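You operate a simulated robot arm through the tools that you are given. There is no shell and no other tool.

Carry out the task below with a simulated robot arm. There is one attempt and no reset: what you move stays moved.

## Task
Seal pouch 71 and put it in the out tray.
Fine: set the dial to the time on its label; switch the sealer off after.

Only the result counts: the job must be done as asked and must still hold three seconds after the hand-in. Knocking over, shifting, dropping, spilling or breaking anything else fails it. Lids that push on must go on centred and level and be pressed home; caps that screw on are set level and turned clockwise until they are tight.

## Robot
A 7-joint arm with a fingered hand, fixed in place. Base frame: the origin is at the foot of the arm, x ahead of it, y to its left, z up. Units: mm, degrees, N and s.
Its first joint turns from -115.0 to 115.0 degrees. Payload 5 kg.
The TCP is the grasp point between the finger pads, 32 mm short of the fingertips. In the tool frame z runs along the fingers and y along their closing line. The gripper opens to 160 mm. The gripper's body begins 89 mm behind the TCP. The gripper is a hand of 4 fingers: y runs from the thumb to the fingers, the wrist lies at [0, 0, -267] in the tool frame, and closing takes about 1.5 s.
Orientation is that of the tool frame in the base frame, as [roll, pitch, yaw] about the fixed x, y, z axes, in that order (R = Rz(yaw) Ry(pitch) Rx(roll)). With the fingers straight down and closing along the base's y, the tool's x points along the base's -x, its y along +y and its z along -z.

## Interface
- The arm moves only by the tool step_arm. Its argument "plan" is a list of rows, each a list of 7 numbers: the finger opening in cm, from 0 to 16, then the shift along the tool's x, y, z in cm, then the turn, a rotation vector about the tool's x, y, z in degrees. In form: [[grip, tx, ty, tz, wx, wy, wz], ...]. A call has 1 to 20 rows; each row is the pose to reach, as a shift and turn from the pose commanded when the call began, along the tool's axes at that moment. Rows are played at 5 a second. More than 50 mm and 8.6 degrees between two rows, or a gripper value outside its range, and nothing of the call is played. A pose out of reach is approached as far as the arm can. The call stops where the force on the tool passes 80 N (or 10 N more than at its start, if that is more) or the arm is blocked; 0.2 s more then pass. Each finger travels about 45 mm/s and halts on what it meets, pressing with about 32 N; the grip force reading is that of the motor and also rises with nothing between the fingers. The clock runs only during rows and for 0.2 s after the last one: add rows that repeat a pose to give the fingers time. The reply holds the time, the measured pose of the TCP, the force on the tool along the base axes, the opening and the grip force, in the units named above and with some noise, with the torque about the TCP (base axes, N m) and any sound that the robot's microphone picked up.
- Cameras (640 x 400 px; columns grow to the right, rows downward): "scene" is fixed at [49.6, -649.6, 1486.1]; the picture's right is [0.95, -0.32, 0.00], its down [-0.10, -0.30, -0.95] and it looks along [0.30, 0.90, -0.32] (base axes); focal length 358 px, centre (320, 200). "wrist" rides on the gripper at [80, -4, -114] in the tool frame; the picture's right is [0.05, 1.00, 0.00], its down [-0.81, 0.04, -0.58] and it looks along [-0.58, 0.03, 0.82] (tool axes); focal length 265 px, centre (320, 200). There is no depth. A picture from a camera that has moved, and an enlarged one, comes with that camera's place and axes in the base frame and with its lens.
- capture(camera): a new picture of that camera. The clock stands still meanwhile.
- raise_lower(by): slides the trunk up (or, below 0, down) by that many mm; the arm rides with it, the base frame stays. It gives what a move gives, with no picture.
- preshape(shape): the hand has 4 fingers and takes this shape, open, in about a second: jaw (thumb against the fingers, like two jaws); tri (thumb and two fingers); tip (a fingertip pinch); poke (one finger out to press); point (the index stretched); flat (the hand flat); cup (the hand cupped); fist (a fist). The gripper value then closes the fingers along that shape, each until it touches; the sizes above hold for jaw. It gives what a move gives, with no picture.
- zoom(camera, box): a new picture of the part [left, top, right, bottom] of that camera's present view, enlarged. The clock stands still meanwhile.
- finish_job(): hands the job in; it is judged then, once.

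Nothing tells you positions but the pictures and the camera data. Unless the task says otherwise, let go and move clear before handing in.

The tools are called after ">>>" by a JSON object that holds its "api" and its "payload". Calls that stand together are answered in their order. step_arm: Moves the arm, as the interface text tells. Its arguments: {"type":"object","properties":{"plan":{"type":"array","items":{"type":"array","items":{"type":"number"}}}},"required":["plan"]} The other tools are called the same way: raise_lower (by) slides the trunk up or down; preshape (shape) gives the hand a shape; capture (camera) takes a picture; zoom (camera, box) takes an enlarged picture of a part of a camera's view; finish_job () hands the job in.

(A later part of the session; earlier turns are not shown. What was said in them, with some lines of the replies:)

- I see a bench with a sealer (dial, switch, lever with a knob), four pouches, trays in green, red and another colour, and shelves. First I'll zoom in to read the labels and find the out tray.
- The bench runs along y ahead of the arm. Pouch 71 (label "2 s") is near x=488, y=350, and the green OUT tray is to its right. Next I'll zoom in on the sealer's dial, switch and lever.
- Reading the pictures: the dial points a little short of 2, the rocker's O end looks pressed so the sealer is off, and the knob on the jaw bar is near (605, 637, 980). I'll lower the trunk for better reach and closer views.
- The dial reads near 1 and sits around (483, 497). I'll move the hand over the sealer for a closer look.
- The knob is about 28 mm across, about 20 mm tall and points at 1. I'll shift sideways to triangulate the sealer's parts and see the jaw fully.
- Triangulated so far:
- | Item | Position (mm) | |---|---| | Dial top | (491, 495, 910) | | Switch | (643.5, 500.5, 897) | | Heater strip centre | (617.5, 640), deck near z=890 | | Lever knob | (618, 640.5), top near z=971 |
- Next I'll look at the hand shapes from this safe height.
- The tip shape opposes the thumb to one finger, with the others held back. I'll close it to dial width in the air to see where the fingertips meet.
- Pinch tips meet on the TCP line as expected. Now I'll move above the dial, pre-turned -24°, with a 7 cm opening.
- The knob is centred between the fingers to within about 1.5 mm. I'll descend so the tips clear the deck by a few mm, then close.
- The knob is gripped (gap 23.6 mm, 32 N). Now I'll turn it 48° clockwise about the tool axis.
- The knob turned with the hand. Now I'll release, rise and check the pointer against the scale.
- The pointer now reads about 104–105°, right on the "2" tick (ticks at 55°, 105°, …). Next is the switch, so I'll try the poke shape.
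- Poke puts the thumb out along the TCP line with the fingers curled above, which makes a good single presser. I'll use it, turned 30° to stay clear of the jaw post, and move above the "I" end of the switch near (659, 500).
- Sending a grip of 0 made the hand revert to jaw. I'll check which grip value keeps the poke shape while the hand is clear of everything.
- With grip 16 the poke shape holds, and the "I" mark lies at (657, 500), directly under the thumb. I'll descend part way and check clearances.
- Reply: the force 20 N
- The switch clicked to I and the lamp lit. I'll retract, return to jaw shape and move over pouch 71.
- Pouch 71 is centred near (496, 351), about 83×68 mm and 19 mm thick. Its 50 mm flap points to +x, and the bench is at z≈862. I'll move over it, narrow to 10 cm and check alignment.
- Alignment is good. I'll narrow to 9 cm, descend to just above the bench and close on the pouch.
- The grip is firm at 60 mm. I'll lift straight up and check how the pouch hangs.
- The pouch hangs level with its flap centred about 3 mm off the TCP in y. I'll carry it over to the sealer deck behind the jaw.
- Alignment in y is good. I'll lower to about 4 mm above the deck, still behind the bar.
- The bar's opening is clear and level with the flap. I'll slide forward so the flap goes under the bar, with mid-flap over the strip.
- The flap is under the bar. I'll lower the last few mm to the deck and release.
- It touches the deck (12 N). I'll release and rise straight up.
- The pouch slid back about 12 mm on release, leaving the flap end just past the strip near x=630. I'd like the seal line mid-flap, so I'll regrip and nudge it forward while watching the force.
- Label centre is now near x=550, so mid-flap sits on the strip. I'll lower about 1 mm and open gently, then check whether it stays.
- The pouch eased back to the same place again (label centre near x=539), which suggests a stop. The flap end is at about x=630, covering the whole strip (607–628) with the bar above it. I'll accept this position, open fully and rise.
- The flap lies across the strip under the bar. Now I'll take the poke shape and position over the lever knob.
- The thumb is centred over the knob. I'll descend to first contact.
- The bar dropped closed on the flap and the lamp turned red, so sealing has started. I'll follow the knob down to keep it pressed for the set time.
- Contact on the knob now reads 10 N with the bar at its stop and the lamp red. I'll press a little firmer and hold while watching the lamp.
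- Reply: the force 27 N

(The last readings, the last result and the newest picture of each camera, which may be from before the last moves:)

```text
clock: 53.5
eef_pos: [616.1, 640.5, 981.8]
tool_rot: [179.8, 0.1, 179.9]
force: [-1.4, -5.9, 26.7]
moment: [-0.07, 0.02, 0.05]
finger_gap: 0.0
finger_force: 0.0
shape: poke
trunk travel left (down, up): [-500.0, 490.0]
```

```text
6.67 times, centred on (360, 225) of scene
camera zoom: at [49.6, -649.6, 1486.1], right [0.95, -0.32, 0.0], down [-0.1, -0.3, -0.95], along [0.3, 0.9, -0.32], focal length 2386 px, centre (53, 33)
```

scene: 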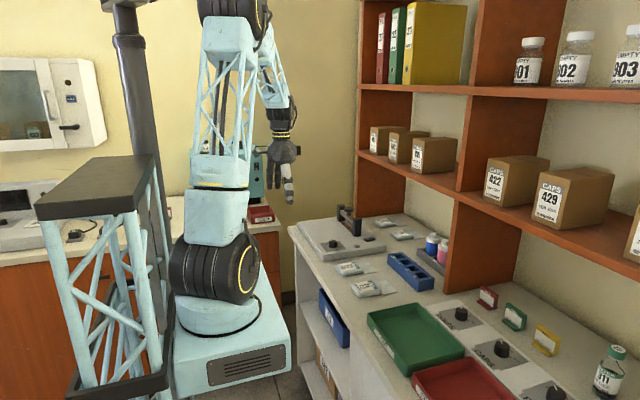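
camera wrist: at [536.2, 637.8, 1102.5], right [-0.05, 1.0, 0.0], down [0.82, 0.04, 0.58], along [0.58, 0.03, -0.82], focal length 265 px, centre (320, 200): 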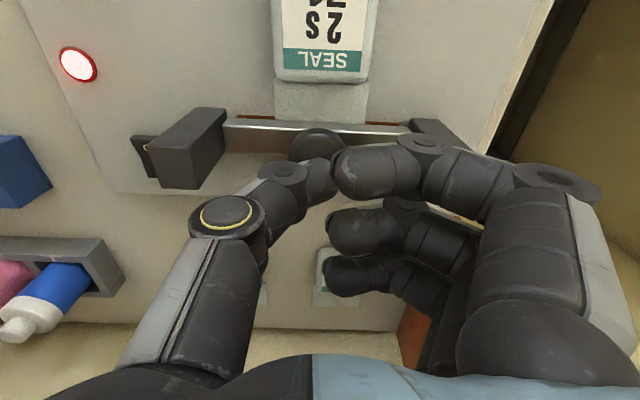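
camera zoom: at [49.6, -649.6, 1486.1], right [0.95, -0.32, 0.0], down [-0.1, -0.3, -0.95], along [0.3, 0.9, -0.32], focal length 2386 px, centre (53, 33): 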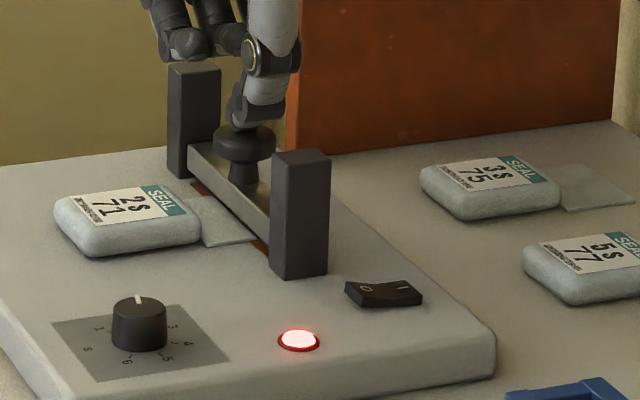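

>>> {"api": "step_arm", "payload": {"plan": [[16, 0, 0, 0, 0, 0, 0], [16, 0, 0, 0, 0, 0, 0]]}}

>>> {"api": "zoom", "payload": {"camera": "scene", "box": [330, 195, 390, 255]}}

```text
clock: 54.1
eef_pos: [614.9, 638.8, 981.4]
tool_rot: [179.8, 0.2, 179.9]
force: [-0.1, -6.9, 29.4]
moment: [-0.07, 0.01, 0.01]
finger_gap: 0.0
finger_force: 0.1
shape: poke
trunk travel left (down, up): [-500.0, 490.0]
```

```text
6.67 times, centred on (360, 225) of scene
camera zoom: at [49.6, -649.6, 1486.1], right [0.95, -0.32, 0.0], down [-0.1, -0.3, -0.95], along [0.3, 0.9, -0.32], focal length 2386 px, centre (53, 33)
```

zoom: 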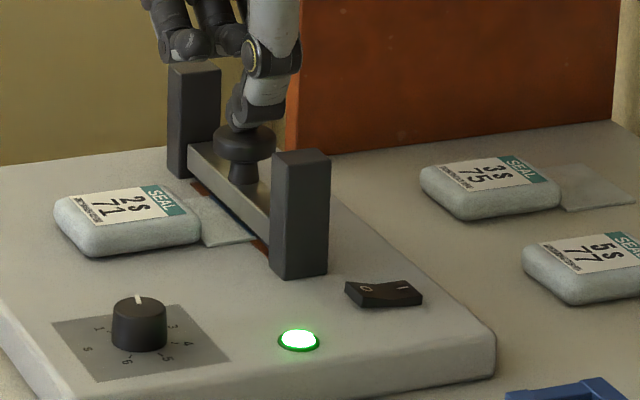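

The lamp turned green, so the seal is complete. I'll release the knob and see whether the bar rises by itself.

>>> {"api": "step_arm", "payload": {"plan": [[16, 0, 0, -1, 0, 0, 0], [16, 0, 0, -3, 0, 0, 0], [16, 0, 0, -6.5, 0, 0, 0], [16, 0, 0, -6.5, 0, 0, 0]]}}

>>> {"api": "zoom", "payload": {"camera": "scene", "box": [330, 185, 390, 245]}}

>>> {"api": "capture", "payload": {"camera": "wrist"}}

```text
clock: 55.1
eef_pos: [616.3, 641.5, 1043.0]
tool_rot: [-179.9, 0.0, 179.9]
force: [-0.3, -0.5, -1.3]
moment: [0.02, -0.03, 0.0]
finger_gap: 0.2
finger_force: 0.0
shape: poke
trunk travel left (down, up): [-500.0, 490.0]
```

```text
6.67 times, centred on (360, 215) of scene
camera zoom: at [49.6, -649.6, 1486.1], right [0.95, -0.32, 0.0], down [-0.1, -0.3, -0.95], along [0.3, 0.9, -0.32], focal length 2386 px, centre (53, 100)
```

zoom: 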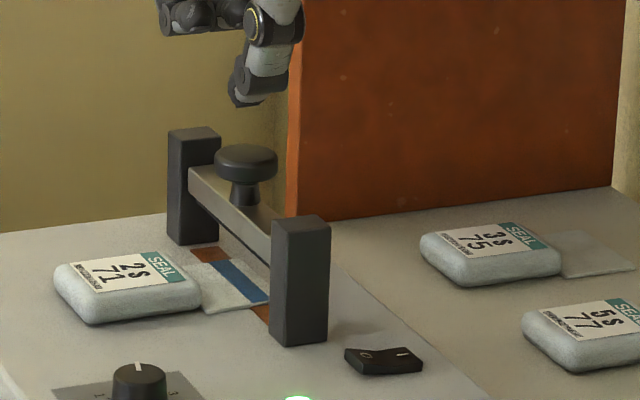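

```text
taken
camera wrist: at [536.2, 637.1, 1156.5], right [-0.05, 1.0, 0.0], down [0.82, 0.04, 0.58], along [0.58, 0.03, -0.82], focal length 265 px, centre (320, 200)
```

wrist: 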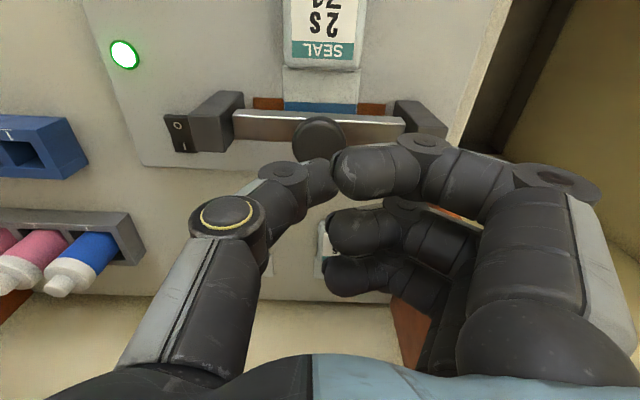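

The bar sprang back up and a blue seal line shows across the flap. The hand is still in poke shape, so I'll switch the sealer off now, turned -90° so the fingers stay clear of the post.

>>> {"api": "step_arm", "payload": {"plan": [[16, -0.1, -1.3, 0, 0, 0, -8.2], [16, -0.3, -2.6, 0, 0, 0, -16.4], [16, -0.4, -3.9, 0, 0, 0, -24.6], [16, -0.5, -5.2, 0, 0, 0, -32.8], [16, -0.7, -6.5, 0, 0, 0, -41], [16, -0.8, -7.8, 0, 0, 0, -49.2], [16, -1.0, -9.1, 0, 0, 0, -57.4], [16, -1.1, -10.4, 0, 0, 0, -65.6], [16, -1.2, -11.7, 0, 0, 0, -73.8], [16, -1.4, -13.0, 0, 0, 0, -82], [16, -1.5, -14.1, 0, 0, 0, -90], [16, -1.5, -14.1, 0, 0, 0, -90]]}}

>>> {"api": "capture", "payload": {"camera": "wrist"}}

>>> {"api": "zoom", "payload": {"camera": "scene", "box": [310, 120, 420, 260]}}

```text
clock: 57.7
eef_pos: [630.1, 498.3, 1043.7]
tool_rot: [-180.0, 0.0, -89.9]
force: [0.0, -0.7, 0.5]
moment: [0.0, -0.01, -0.01]
finger_gap: 0.3
finger_force: 0.1
shape: poke
trunk travel left (down, up): [-500.0, 490.0]
```

```text
taken
camera wrist: at [635.1, 418.9, 1157.0], right [-1.0, -0.05, 0.0], down [-0.04, 0.82, 0.58], along [-0.03, 0.58, -0.82], focal length 265 px, centre (320, 200)
```

wrist: 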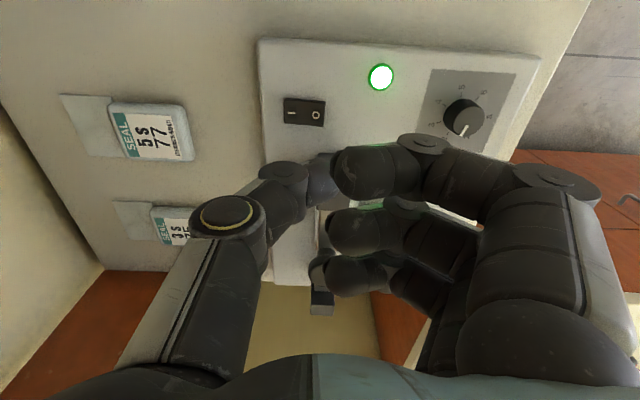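

```text
2.86 times, centred on (365, 190) of scene
camera zoom: at [49.6, -649.6, 1486.1], right [0.95, -0.32, 0.0], down [-0.1, -0.3, -0.95], along [0.3, 0.9, -0.32], focal length 1022 px, centre (191, 229)
```

zoom: 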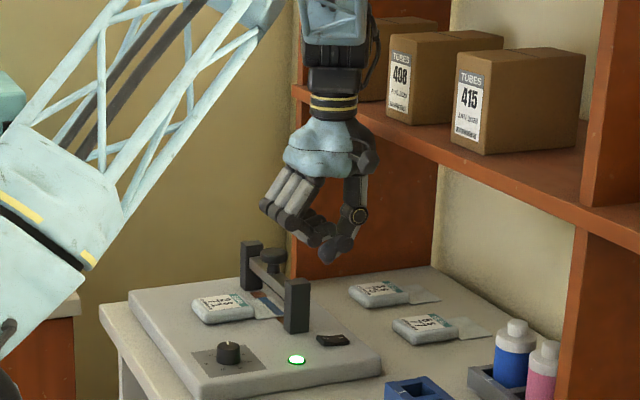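

The O mark is at about (636, 500), just under the thumb. I'll descend near it, then press in small steps.

>>> {"api": "step_arm", "payload": {"plan": [[16, -0.12, 0, 3, 0, 0, 0], [16, -0.12, 0, 6, 0, 0, 0], [16, -0.12, 0, 8.5, 0, 0, 0], [16, -0.12, 0, 10, 0, 0, 0], [16, -0.12, 0, 10, 0, 0, 0]]}}

>>> {"api": "capture", "payload": {"camera": "wrist"}}

>>> {"api": "zoom", "payload": {"camera": "scene", "box": [345, 200, 405, 260]}}

```text
clock: 58.9
eef_pos: [629.5, 501.5, 942.2]
tool_rot: [-180.0, 0.0, -90.2]
force: [0.1, 0.6, 0.6]
moment: [-0.01, 0.01, 0.02]
finger_gap: 0.1
finger_force: 0.2
shape: poke
trunk travel left (down, up): [-500.0, 490.0]
```

```text
taken
camera wrist: at [635.4, 422.1, 1056.9], right [-1.0, -0.05, 0.0], down [-0.04, 0.82, 0.58], along [-0.03, 0.58, -0.82], focal length 265 px, centre (320, 200)
```

wrist: 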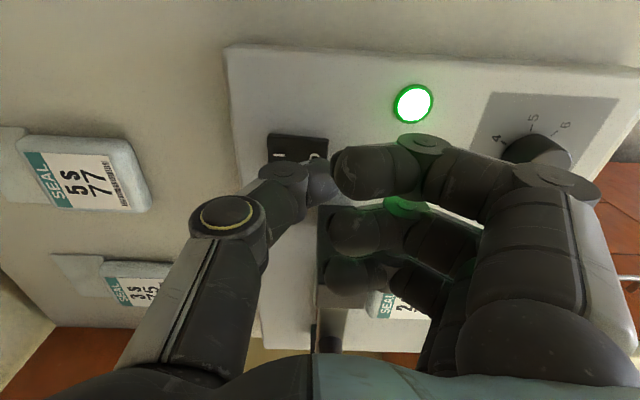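

```text
6.67 times, centred on (375, 230) of scene
camera zoom: at [49.6, -649.6, 1486.1], right [0.95, -0.32, 0.0], down [-0.1, -0.3, -0.95], along [0.3, 0.9, -0.32], focal length 2386 px, centre (-47, 0)
```

zoom: 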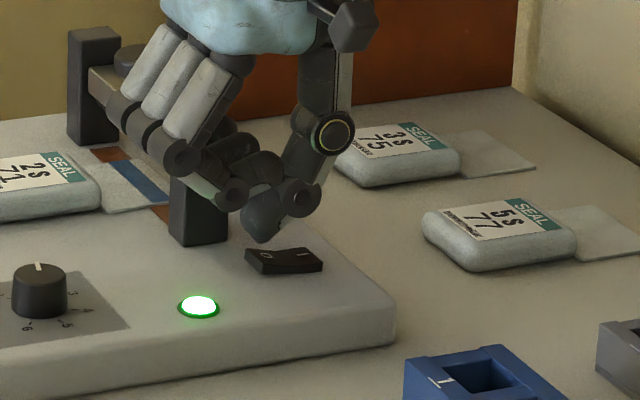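

>>> {"api": "step_arm", "payload": {"plan": [[16, 0, 0, 0.3, 0, 0, 0], [16, 0, 0, 0.6, 0, 0, 0], [16, 0, 0, 0.9, 0, 0, 0], [16, 0, 0, 0.9, 0, 0, 0]]}}

>>> {"api": "zoom", "payload": {"camera": "scene", "box": [345, 200, 405, 260]}}

```text
clock: 59.9
eef_pos: [629.4, 501.5, 934.3]
tool_rot: [-180.0, 0.0, -90.1]
force: [-0.1, -0.8, 1.5]
moment: [-0.01, -0.02, -0.02]
finger_gap: 0.0
finger_force: 0.0
shape: poke
trunk travel left (down, up): [-500.0, 490.0]
```

```text
6.67 times, centred on (375, 230) of scene
camera zoom: at [49.6, -649.6, 1486.1], right [0.95, -0.32, 0.0], down [-0.1, -0.3, -0.95], along [0.3, 0.9, -0.32], focal length 2386 px, centre (-47, 0)
```

zoom: 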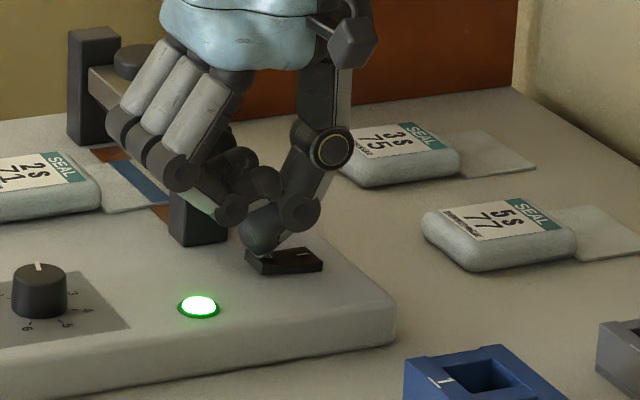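

>>> {"api": "step_arm", "payload": {"plan": [[16, 0, 0, 0.25, 0, 0, 0], [16, 0, 0, 0.5, 0, 0, 0], [16, 0, 0, 0.5, 0, 0, 0]]}}

>>> {"api": "zoom", "payload": {"camera": "scene", "box": [345, 200, 405, 260]}}

```text
clock: 60.7
eef_pos: [630.4, 501.5, 929.9]
tool_rot: [-179.9, -0.1, -90.2]
force: [0.8, 0.5, 3.7]
moment: [-0.01, -0.02, 0.0]
finger_gap: 0.0
finger_force: 0.1
shape: poke
trunk travel left (down, up): [-500.0, 490.0]
```

```text
6.67 times, centred on (375, 230) of scene
camera zoom: at [49.6, -649.6, 1486.1], right [0.95, -0.32, 0.0], down [-0.1, -0.3, -0.95], along [0.3, 0.9, -0.32], focal length 2386 px, centre (-47, 0)
```

zoom: 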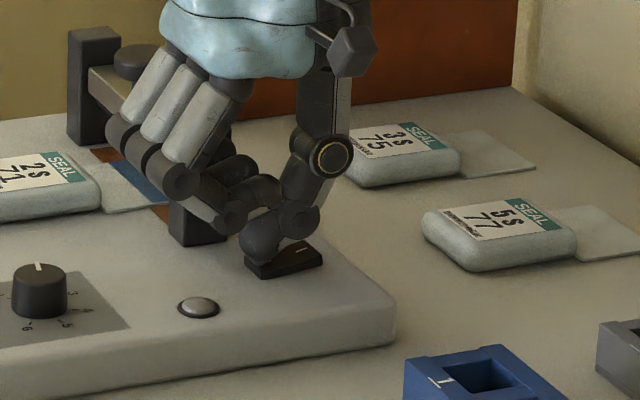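

The lamp is off and the rocker is over to O. One light extra press to seat it, then I'll retract and take jaw shape for the pouch.

>>> {"api": "step_arm", "payload": {"plan": [[16, 0, 0, 0.1, 0, 0, 0], [16, 0, 0, 0.1, 0, 0, 0], [16, 0, 0, -2, 0, 0, 0], [16, 0, 0, -6, 0, 0, 0], [16, 0, 0, -10, 0, 0, 0], [16, 0, 0, -12, 0, 0, 0], [16, 0, 0, -12, 0, 0, 0]]}}

>>> {"api": "zoom", "payload": {"camera": "scene", "box": [320, 200, 400, 260]}}

>>> {"api": "preshape", "payload": {"shape": "jaw"}}

```text
clock: 62.3
eef_pos: [630.9, 502.7, 1048.4]
tool_rot: [-180.0, 0.0, -90.0]
force: [-0.6, 0.6, 0.2]
moment: [-0.04, 0.01, 0.01]
finger_gap: 0.0
finger_force: 0.1
shape: poke
trunk travel left (down, up): [-500.0, 490.0]
```

```text
6.67 times, centred on (360, 230) of scene
camera zoom: at [49.6, -649.6, 1486.1], right [0.95, -0.32, 0.0], down [-0.1, -0.3, -0.95], along [0.3, 0.9, -0.32], focal length 2386 px, centre (53, 0)
```

zoom: 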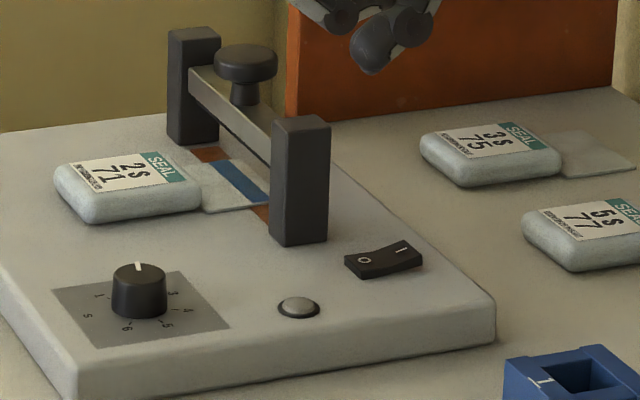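

```text
clock: 63.2
eef_pos: [631.6, 501.5, 1047.2]
tool_rot: [180.0, 0.0, -90.0]
force: [-0.2, 0.6, 0.0]
moment: [-0.01, 0.04, 0.0]
finger_gap: 159.7
finger_force: 0.0
shape: jaw
trunk travel left (down, up): [-500.0, 490.0]
```

The sealer is off. I'll go back over pouch 71, turning to align the jaw with it.

>>> {"api": "step_arm", "payload": {"plan": [[14, -1.16, 0.78, 0, 0, 0, 7.5], [12, -2.32, 1.55, 0, 0, 0, 15], [10, -3.48, 2.33, 0, 0, 0, 22.5], [9, -4.63, 3.1, 0, 0, 0, 30], [9, -5.79, 3.88, 0, 0, 0, 37.5], [9, -6.95, 4.65, 0, 0, 0, 45], [9, -8.11, 5.43, 0, 0, 0, 52.5], [9, -9.27, 6.2, 0, 0, 0, 60], [9, -10.43, 6.98, 0, 0, 0, 67.5], [9, -11.58, 7.75, 0, 0, 0, 75], [9, -12.74, 8.53, 0, 0, 0, 82.5], [9, -13.9, 9.3, 0, 0, 0, 90], [9, -13.9, 9.3, 0, 0, 0, 90]]}}

>>> {"api": "capture", "payload": {"camera": "wrist"}}

>>> {"api": "zoom", "payload": {"camera": "wrist", "box": [240, 20, 400, 220]}}

```text
clock: 66.0
eef_pos: [537.0, 640.0, 1051.2]
tool_rot: [179.9, 0.2, 180.0]
force: [0.0, -0.7, -0.2]
moment: [-0.02, -0.01, -0.01]
finger_gap: 90.9
finger_force: 0.0
shape: jaw
trunk travel left (down, up): [-500.0, 490.0]
```

```text
taken
camera wrist: at [457.8, 637.2, 1163.7], right [-0.05, 1.0, 0.0], down [0.81, 0.04, 0.58], along [0.58, 0.03, -0.82], focal length 265 px, centre (320, 200)
```

wrist: 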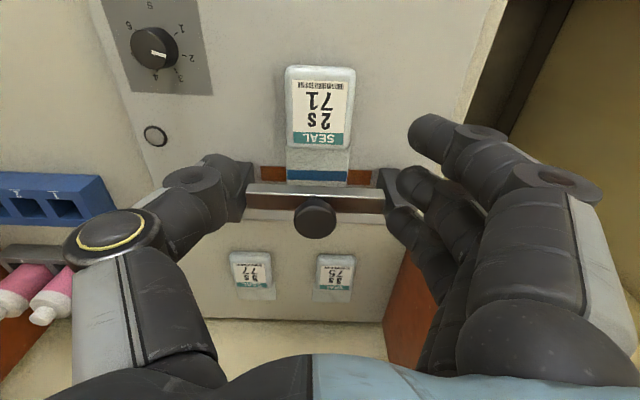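

```text
2.00 times, centred on (320, 120) of wrist
camera zoom: at [457.8, 637.2, 1163.7], right [-0.05, 1.0, 0.0], down [0.81, 0.04, 0.58], along [0.58, 0.03, -0.82], focal length 531 px, centre (320, 360)
```

zoom: 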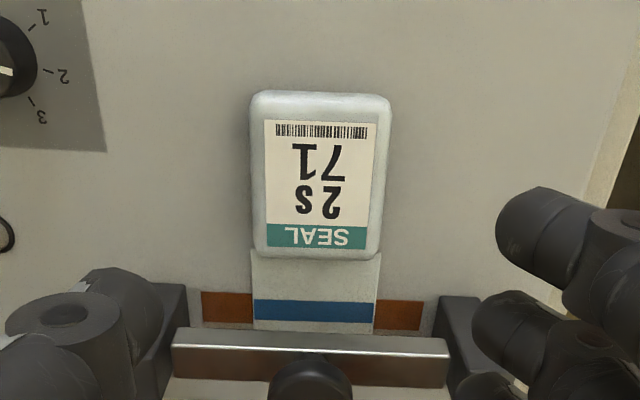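

A clean seal band shows and the pouch is centred at about (539, 640). I'll descend and grip it.

>>> {"api": "step_arm", "payload": {"plan": [[9, -0.1, -0.15, 3, 0, 0, 0], [9, -0.1, -0.15, 6, 0, 0, 0], [9, -0.1, -0.15, 9, 0, 0, 0], [9, -0.1, -0.15, 11.2, 0, 0, 0], [9, -0.1, -0.15, 12.2, 0, 0, 0], [9, -0.1, -0.15, 12.2, 0, 0, 0], [7.5, -0.1, -0.15, 12.2, 0, 0, 0], [6, -0.1, -0.15, 12.2, 0, 0, 0], [5, -0.1, -0.15, 12.2, 0, 0, 0], [5, -0.1, -0.15, 12.2, 0, 0, 0], [5, -0.1, -0.15, 12.2, 0, 0, 0]]}}

>>> {"api": "capture", "payload": {"camera": "wrist"}}

```text
clock: 68.4
eef_pos: [538.8, 638.9, 927.1]
tool_rot: [180.0, 0.0, -180.0]
force: [0.3, 0.3, 0.4]
moment: [0.04, 0.07, -0.05]
finger_gap: 59.7
finger_force: 32.1
shape: jaw
trunk travel left (down, up): [-500.0, 490.0]
```

```text
taken
camera wrist: at [459.4, 635.9, 1040.8], right [-0.05, 1.0, 0.0], down [0.82, 0.04, 0.58], along [0.58, 0.03, -0.82], focal length 265 px, centre (320, 200)
```

wrist: 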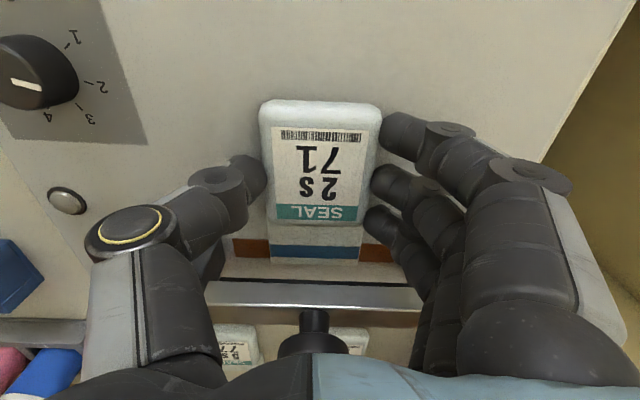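

The pouch is gripped. I'll lift it slightly, draw it straight back out from under the bar, then raise it.

>>> {"api": "step_arm", "payload": {"plan": [[5, 0, 0, -0.3, 0, 0, 0], [5, 0.6, 0, -0.4, 0, 0, 0], [5, 1.6, 0, -0.4, 0, 0, 0], [5, 2.8, 0, -0.4, 0, 0, 0], [5, 4.0, 0, -0.4, 0, 0, 0], [5, 5.0, 0, -0.4, 0, 0, 0], [5, 5.0, 0, -2.5, 0, 0, 0], [5, 5.0, 0, -5.5, 0, 0, 0], [5, 5.0, 0, -9, 0, 0, 0], [5, 5.0, 0, -10, 0, 0, 0], [5, 5.0, 0, -10, 0, 0, 0]]}}

>>> {"api": "capture", "payload": {"camera": "wrist"}}

>>> {"api": "capture", "payload": {"camera": "scene"}}

```text
clock: 70.8
eef_pos: [489.3, 638.4, 1026.7]
tool_rot: [179.9, -0.1, -179.9]
force: [-0.5, 0.0, -0.6]
moment: [-0.01, -0.02, -0.01]
finger_gap: 59.7
finger_force: 31.4
shape: jaw
trunk travel left (down, up): [-500.0, 490.0]
```

```text
taken
camera wrist: at [409.1, 635.0, 1140.3], right [-0.05, 1.0, 0.0], down [0.82, 0.04, 0.58], along [0.58, 0.03, -0.82], focal length 265 px, centre (320, 200)
```

wrist: 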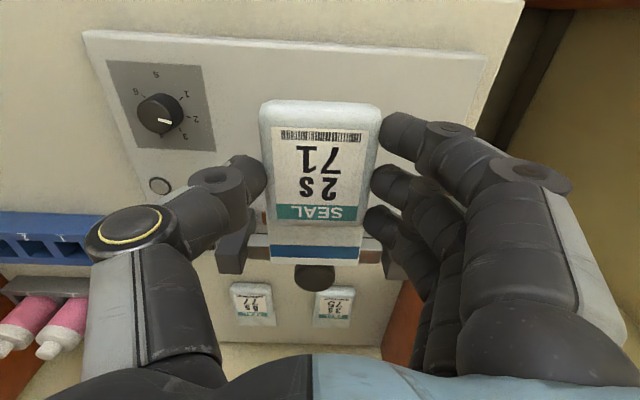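

```text
taken
```

scene: 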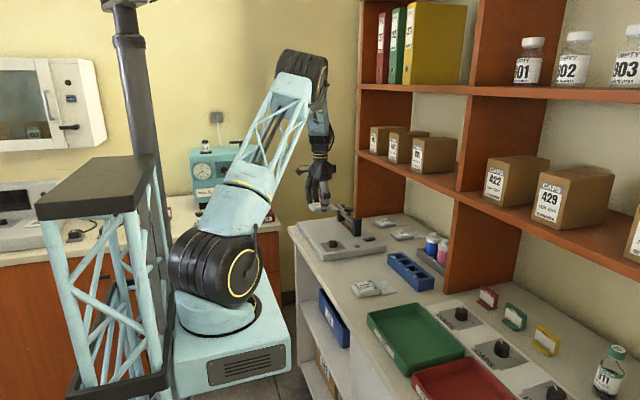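

The sealed pouch came out cleanly. I'll carry it at height towards the green OUT tray.

>>> {"api": "step_arm", "payload": {"plan": [[5, 0, -3, -0.3, 0, 0, 0], [5, 0, -7.3, -0.6, 0, 0, 0], [5, 0, -11.6, -1, 0, 0, 0], [5, 0, -15.9, -1.3, 0, 0, 0], [5, 0, -20.2, -1.3, 0, 0, 0], [5, 0, -24.5, -1.3, 0, 0, 0], [5, 0, -28.8, -1.3, 0, 0, 0], [5, 0, -33.1, -1.3, 0, 0, 0], [5, 0, -37.4, -1.3, 0, 0, 0], [5, 0, -41.7, -1.3, 0, 0, 0], [5, 0, -46, -1.3, 0, 0, 0], [5, 0.5, -50, -1.3, 0, 0, 0], [5, 1, -54, -1.3, 0, 0, 0], [5, 1, -54, -1.3, 0, 0, 0]]}}

>>> {"api": "capture", "payload": {"camera": "wrist"}}

>>> {"api": "capture", "payload": {"camera": "scene"}}

```text
clock: 73.8
eef_pos: [478.3, 97.5, 1040.6]
tool_rot: [180.0, 0.1, -180.0]
force: [0.3, 0.6, -0.4]
moment: [0.01, 0.02, 0.01]
finger_gap: 59.2
finger_force: 32.1
shape: jaw
trunk travel left (down, up): [-500.0, 490.0]
```

```text
taken
camera wrist: at [398.7, 94.0, 1153.2], right [-0.05, 1.0, 0.0], down [0.81, 0.04, 0.58], along [0.58, 0.03, -0.82], focal length 265 px, centre (320, 200)
```

wrist: 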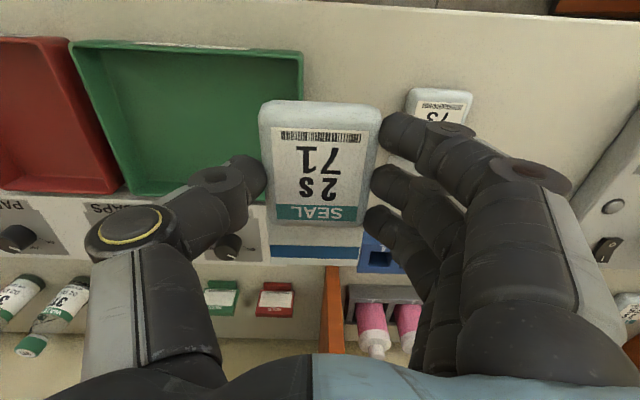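

```text
taken
```

scene: 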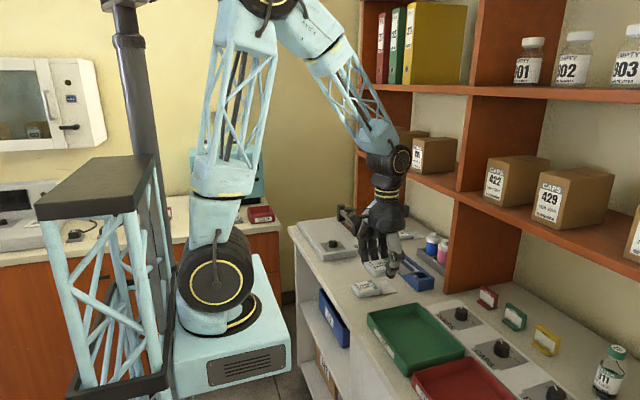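

>>> {"api": "step_arm", "payload": {"plan": [[5, 0, -3, 0, 0, 0, 0], [5, 0, -6.5, 0, 0, 0, 0], [5, 0, -10, 0, 0, 0, 0], [5, 0, -10, 0, 0, 0, 0]]}}

>>> {"api": "capture", "payload": {"camera": "wrist"}}

>>> {"api": "zoom", "payload": {"camera": "wrist", "box": [170, 20, 470, 270]}}

```text
clock: 74.8
eef_pos: [477.1, -1.2, 1040.1]
tool_rot: [179.9, 0.1, 180.0]
force: [0.2, -0.8, -1.5]
moment: [-0.02, 0.0, -0.01]
finger_gap: 59.7
finger_force: 31.7
shape: jaw
trunk travel left (down, up): [-500.0, 490.0]
```

```text
taken
camera wrist: at [398.0, -4.5, 1154.6], right [-0.05, 1.0, 0.0], down [0.81, 0.04, 0.58], along [0.58, 0.03, -0.82], focal length 265 px, centre (320, 200)
```

wrist: 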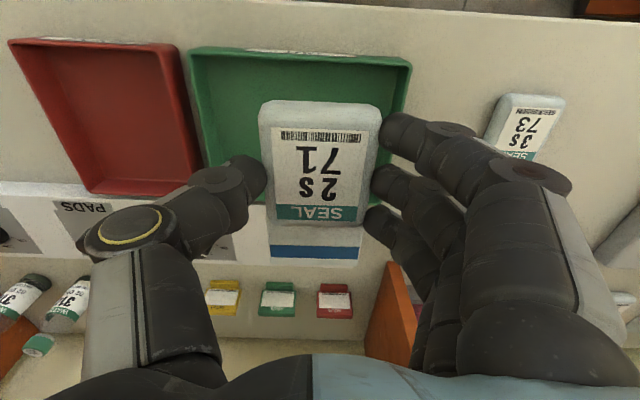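

```text
1.60 times, centred on (320, 145) of wrist
camera zoom: at [398.0, -4.5, 1154.6], right [-0.05, 1.0, 0.0], down [0.81, 0.04, 0.58], along [0.58, 0.03, -0.82], focal length 425 px, centre (320, 288)
```

zoom: 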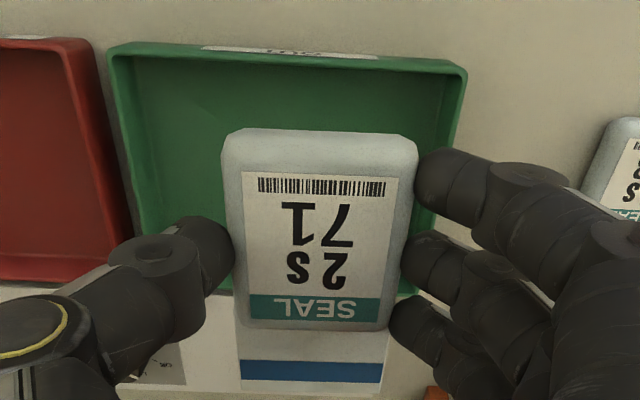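

The OUT tray spans about x 432–593 and y -120 to 81, with its rim at z≈885. I'll turn the pouch 90° so its length runs along the tray's long side, centred over it.

>>> {"api": "step_arm", "payload": {"plan": [[5, -0.3, 0.06, 0, 0, 0, 7.5], [5, -0.6, 0.12, 0, 0, 0, 15], [5, -0.9, 0.18, 0, 0, 0, 22.5], [5, -1.2, 0.24, 0, 0, 0, 30], [5, -1.5, 0.3, 0, 0, 0, 37.5], [5, -1.75, 0.36, 0, 0, 0, 45], [5, -2.0, 0.42, 0, 0, 0, 52.5], [5, -2.3, 0.48, 0, 0, 0, 60], [5, -2.6, 0.54, 0, 0, 0, 67.5], [5, -2.9, 0.6, 0, 0, 0, 75], [5, -3.2, 0.65, 0, 0, 0, 82.5], [5, -3.45, 0.7, 0, 0, 0, 90], [5, -3.45, 0.7, 0, 0, 0, 90]]}}

>>> {"api": "capture", "payload": {"camera": "wrist"}}

>>> {"api": "capture", "payload": {"camera": "scene"}}

```text
clock: 77.6
eef_pos: [513.2, 5.3, 1041.4]
tool_rot: [-180.0, 0.2, 89.8]
force: [-0.5, -0.8, -0.3]
moment: [-0.02, 0.0, 0.03]
finger_gap: 59.5
finger_force: 32.1
shape: jaw
trunk travel left (down, up): [-500.0, 490.0]
```

```text
taken
camera wrist: at [509.2, 86.7, 1153.8], right [1.0, 0.05, 0.0], down [0.04, -0.82, 0.58], along [0.03, -0.58, -0.82], focal length 265 px, centre (320, 200)
```

wrist: 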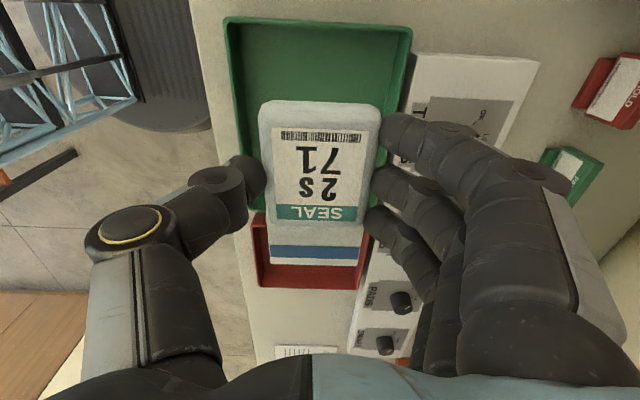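

```text
taken
```

scene: 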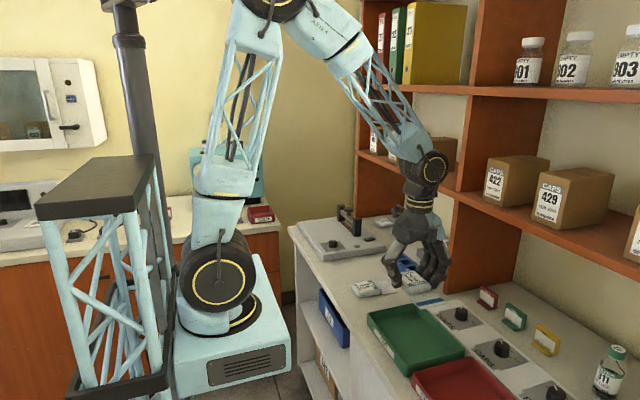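

The pouch is lined up over the tray. I'll shift 4.5 mm to centre it and lower most of the way.

>>> {"api": "step_arm", "payload": {"plan": [[5, 0, -0.2, 2, 0, 0, 0], [5, 0, -0.45, 5, 0, 0, 0], [5, 0, -0.45, 8, 0, 0, 0], [5, 0, -0.45, 10.5, 0, 0, 0], [5, 0, -0.45, 12.0, 0, 0, 0], [5, 0, -0.45, 12.6, 0, 0, 0], [5, 0, -0.45, 12.6, 0, 0, 0]]}}

>>> {"api": "capture", "payload": {"camera": "wrist"}}

>>> {"api": "zoom", "payload": {"camera": "scene", "box": [350, 230, 500, 390]}}

```text
clock: 79.2
eef_pos: [507.2, 4.4, 916.0]
tool_rot: [-180.0, 0.0, 90.0]
force: [-0.4, 0.0, -0.2]
moment: [-0.01, -0.01, -0.03]
finger_gap: 59.7
finger_force: 32.0
shape: jaw
trunk travel left (down, up): [-500.0, 490.0]
```

```text
taken
camera wrist: at [505.2, 86.6, 1029.7], right [1.0, 0.05, 0.0], down [0.04, -0.82, 0.58], along [0.03, -0.58, -0.82], focal length 265 px, centre (320, 200)
```

wrist: 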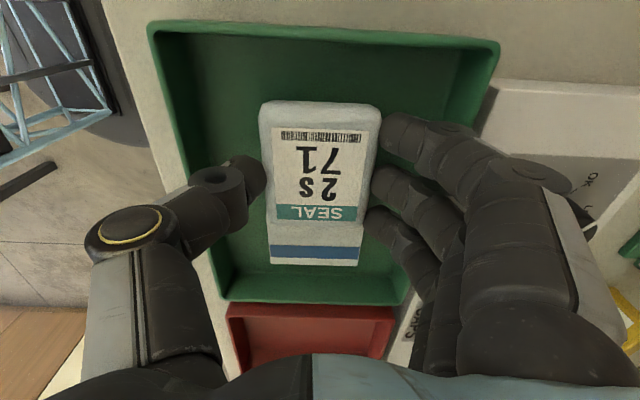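

```text
2.50 times, centred on (425, 310) of scene
camera zoom: at [49.6, -649.6, 1486.1], right [0.95, -0.32, 0.0], down [-0.1, -0.3, -0.95], along [0.3, 0.9, -0.32], focal length 895 px, centre (58, -75)
```

zoom: 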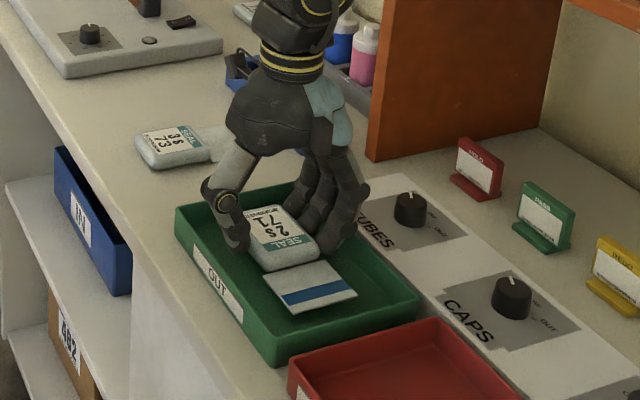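

It sits well inside the tray walls. I'll lower in small steps until the pouch touches the tray floor.

>>> {"api": "step_arm", "payload": {"plan": [[5, 0, 0, 0.4, 0, 0, 0], [5, 0, 0, 0.8, 0, 0, 0], [5, 0, 0, 1.0, 0, 0, 0], [5, 0, 0, 1.0, 0, 0, 0]]}}

```text
clock: 80.2
eef_pos: [508.5, 6.4, 905.3]
tool_rot: [-180.0, -0.1, 90.0]
force: [0.0, -0.4, -0.3]
moment: [0.0, 0.01, 0.0]
finger_gap: 59.8
finger_force: 32.3
shape: jaw
trunk travel left (down, up): [-500.0, 490.0]
```

>>> {"api": "step_arm", "payload": {"plan": [[5, 0, 0, 0.15, 0, 0, 0], [5, 0, 0, 0.3, 0, 0, 0], [5, 0, 0, 0.3, 0, 0, 0]]}}

>>> {"api": "zoom", "payload": {"camera": "scene", "box": [370, 270, 480, 380]}}

```text
clock: 81.0
eef_pos: [506.6, 5.2, 902.9]
tool_rot: [179.9, 0.1, 90.0]
force: [0.5, 0.1, 1.3]
moment: [-0.06, 0.02, -0.02]
finger_gap: 59.4
finger_force: 32.5
shape: jaw
trunk travel left (down, up): [-500.0, 490.0]
```

```text
3.64 times, centred on (425, 325) of scene
camera zoom: at [49.6, -649.6, 1486.1], right [0.95, -0.32, 0.0], down [-0.1, -0.3, -0.95], along [0.3, 0.9, -0.32], focal length 1301 px, centre (-62, -254)
```

zoom: 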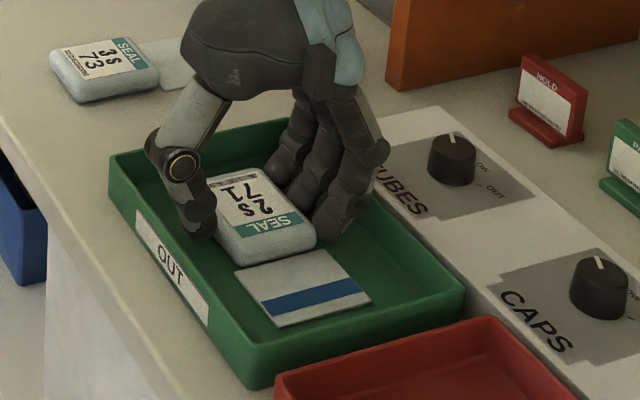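

>>> {"api": "step_arm", "payload": {"plan": [[5, 0, 0, 0.1, 0, 0, 0], [5, 0, 0, 0.2, 0, 0, 0], [5, 0, 0, 0.2, 0, 0, 0]]}}

```text
clock: 81.8
eef_pos: [508.8, 6.1, 900.9]
tool_rot: [179.8, 0.1, 90.0]
force: [-0.7, 2.3, 24.9]
moment: [0.05, -0.01, -0.02]
finger_gap: 59.7
finger_force: 32.4
shape: jaw
trunk travel left (down, up): [-500.0, 490.0]
```

It touches the floor (25 N). I'll ease up 1 mm, open moderately, then rise straight up.

>>> {"api": "step_arm", "payload": {"plan": [[5, 0, 0, -0.15, 0, 0, 0], [6.2, 0, 0, -0.15, 0, 0, 0], [7.2, 0, 0, -0.15, 0, 0, 0], [8, 0, 0, -0.15, 0, 0, 0], [8, 0, 0, -0.15, 0, 0, 0], [8, 0, 0, -1.5, 0, 0, 0], [8, 0, 0, -4, 0, 0, 0], [8, 0, 0, -8, 0, 0, 0], [8, 0, 0, -12, 0, 0, 0], [8, 0, 0, -14, 0, 0, 0], [8, 0, 0, -14, 0, 0, 0]]}}

>>> {"api": "capture", "payload": {"camera": "wrist"}}

>>> {"api": "capture", "payload": {"camera": "scene"}}

>>> {"api": "zoom", "payload": {"camera": "scene", "box": [350, 270, 490, 390]}}

```text
clock: 84.2
eef_pos: [508.5, 5.0, 1040.1]
tool_rot: [-180.0, 0.0, 90.0]
force: [-0.8, 0.6, -0.9]
moment: [-0.01, 0.01, -0.02]
finger_gap: 79.3
finger_force: 0.1
shape: jaw
trunk travel left (down, up): [-500.0, 490.0]
```

```text
taken
camera wrist: at [505.2, 86.0, 1154.1], right [1.0, 0.05, 0.0], down [0.04, -0.82, 0.58], along [0.03, -0.58, -0.82], focal length 265 px, centre (320, 200)
```

wrist: 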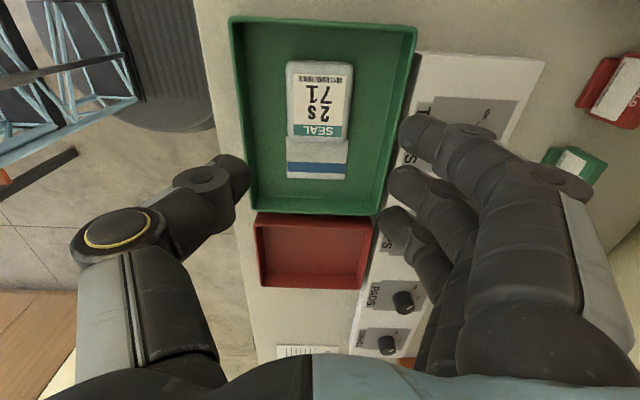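

```text
taken
```

scene: 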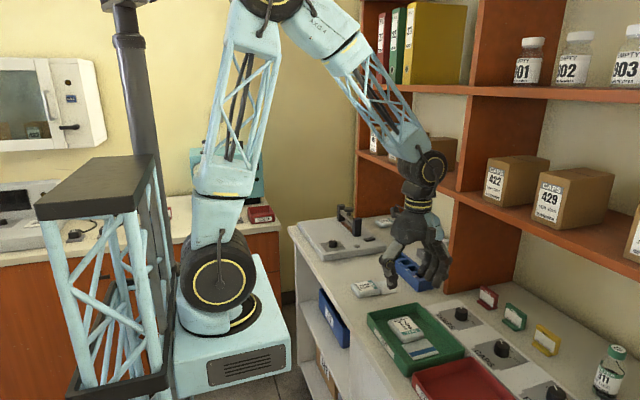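

```text
3.33 times, centred on (420, 330) of scene
camera zoom: at [49.6, -649.6, 1486.1], right [0.95, -0.32, 0.0], down [-0.1, -0.3, -0.95], along [0.3, 0.9, -0.32], focal length 1193 px, centre (-13, -233)
```

zoom: 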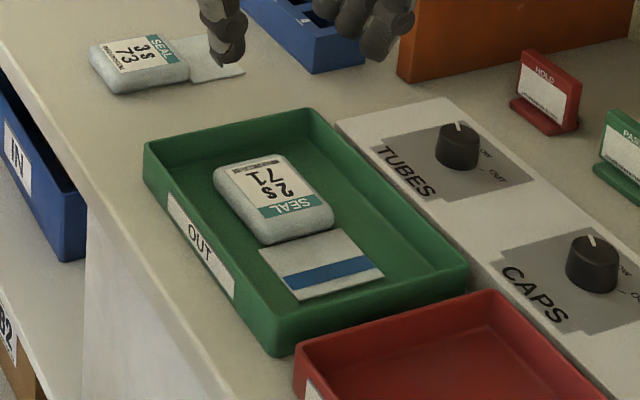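

Pouch 71 lies flat in the OUT tray, sealed. I'll check the sealer and its neighbours once more before handing in.

>>> {"api": "zoom", "payload": {"camera": "scene", "box": [290, 195, 450, 305]}}

>>> {"api": "zoom", "payload": {"camera": "scene", "box": [320, 225, 400, 265]}}

```text
3.64 times, centred on (370, 250) of scene
camera zoom: at [49.6, -649.6, 1486.1], right [0.95, -0.32, 0.0], down [-0.1, -0.3, -0.95], along [0.3, 0.9, -0.32], focal length 1301 px, centre (138, 18)
```

zoom: 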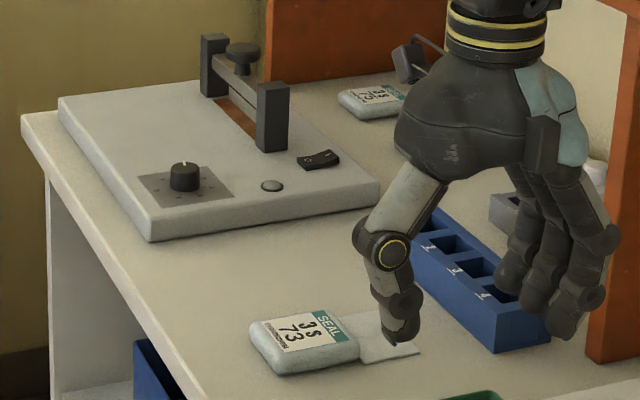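

```text
8.00 times, centred on (360, 245) of scene
camera zoom: at [49.6, -649.6, 1486.1], right [0.95, -0.32, 0.0], down [-0.1, -0.3, -0.95], along [0.3, 0.9, -0.32], focal length 2863 px, centre (0, -160)
```

zoom: 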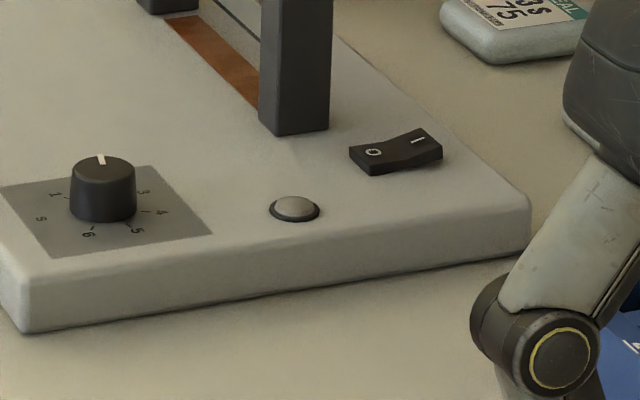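

The pouch is sealed and in the OUT tray. The dial is at 2, the rocker is at O with the lamp dark, the bar is up, and nothing else has moved. The hand is clear, so I'm handing in.

>>> {"api": "finish_job", "payload": {}}

```text
The job is handed in.
```

Pouch 71 is sealed and lying flat in the green OUT tray, and I've handed the job in. No verdict has come back yet.

- **Dial:** I set it to 2, the time on the pouch's label. By my measurement the pointer is within about 2° of the mark.
- **Seal:** The lamp went red when the bar closed and turned green about two seconds later. A blue seal band shows across the flap. The flap kept easing back about 12 mm when released, so the band is in the outer part of the flap rather than the middle.
- **Sealer:** I switched it off afterwards; the rocker is on O, the lamp is dark and the bar is back up.
- **Everything else:** The last pictures show nothing knocked or shifted, and the hand is clear above the tray.
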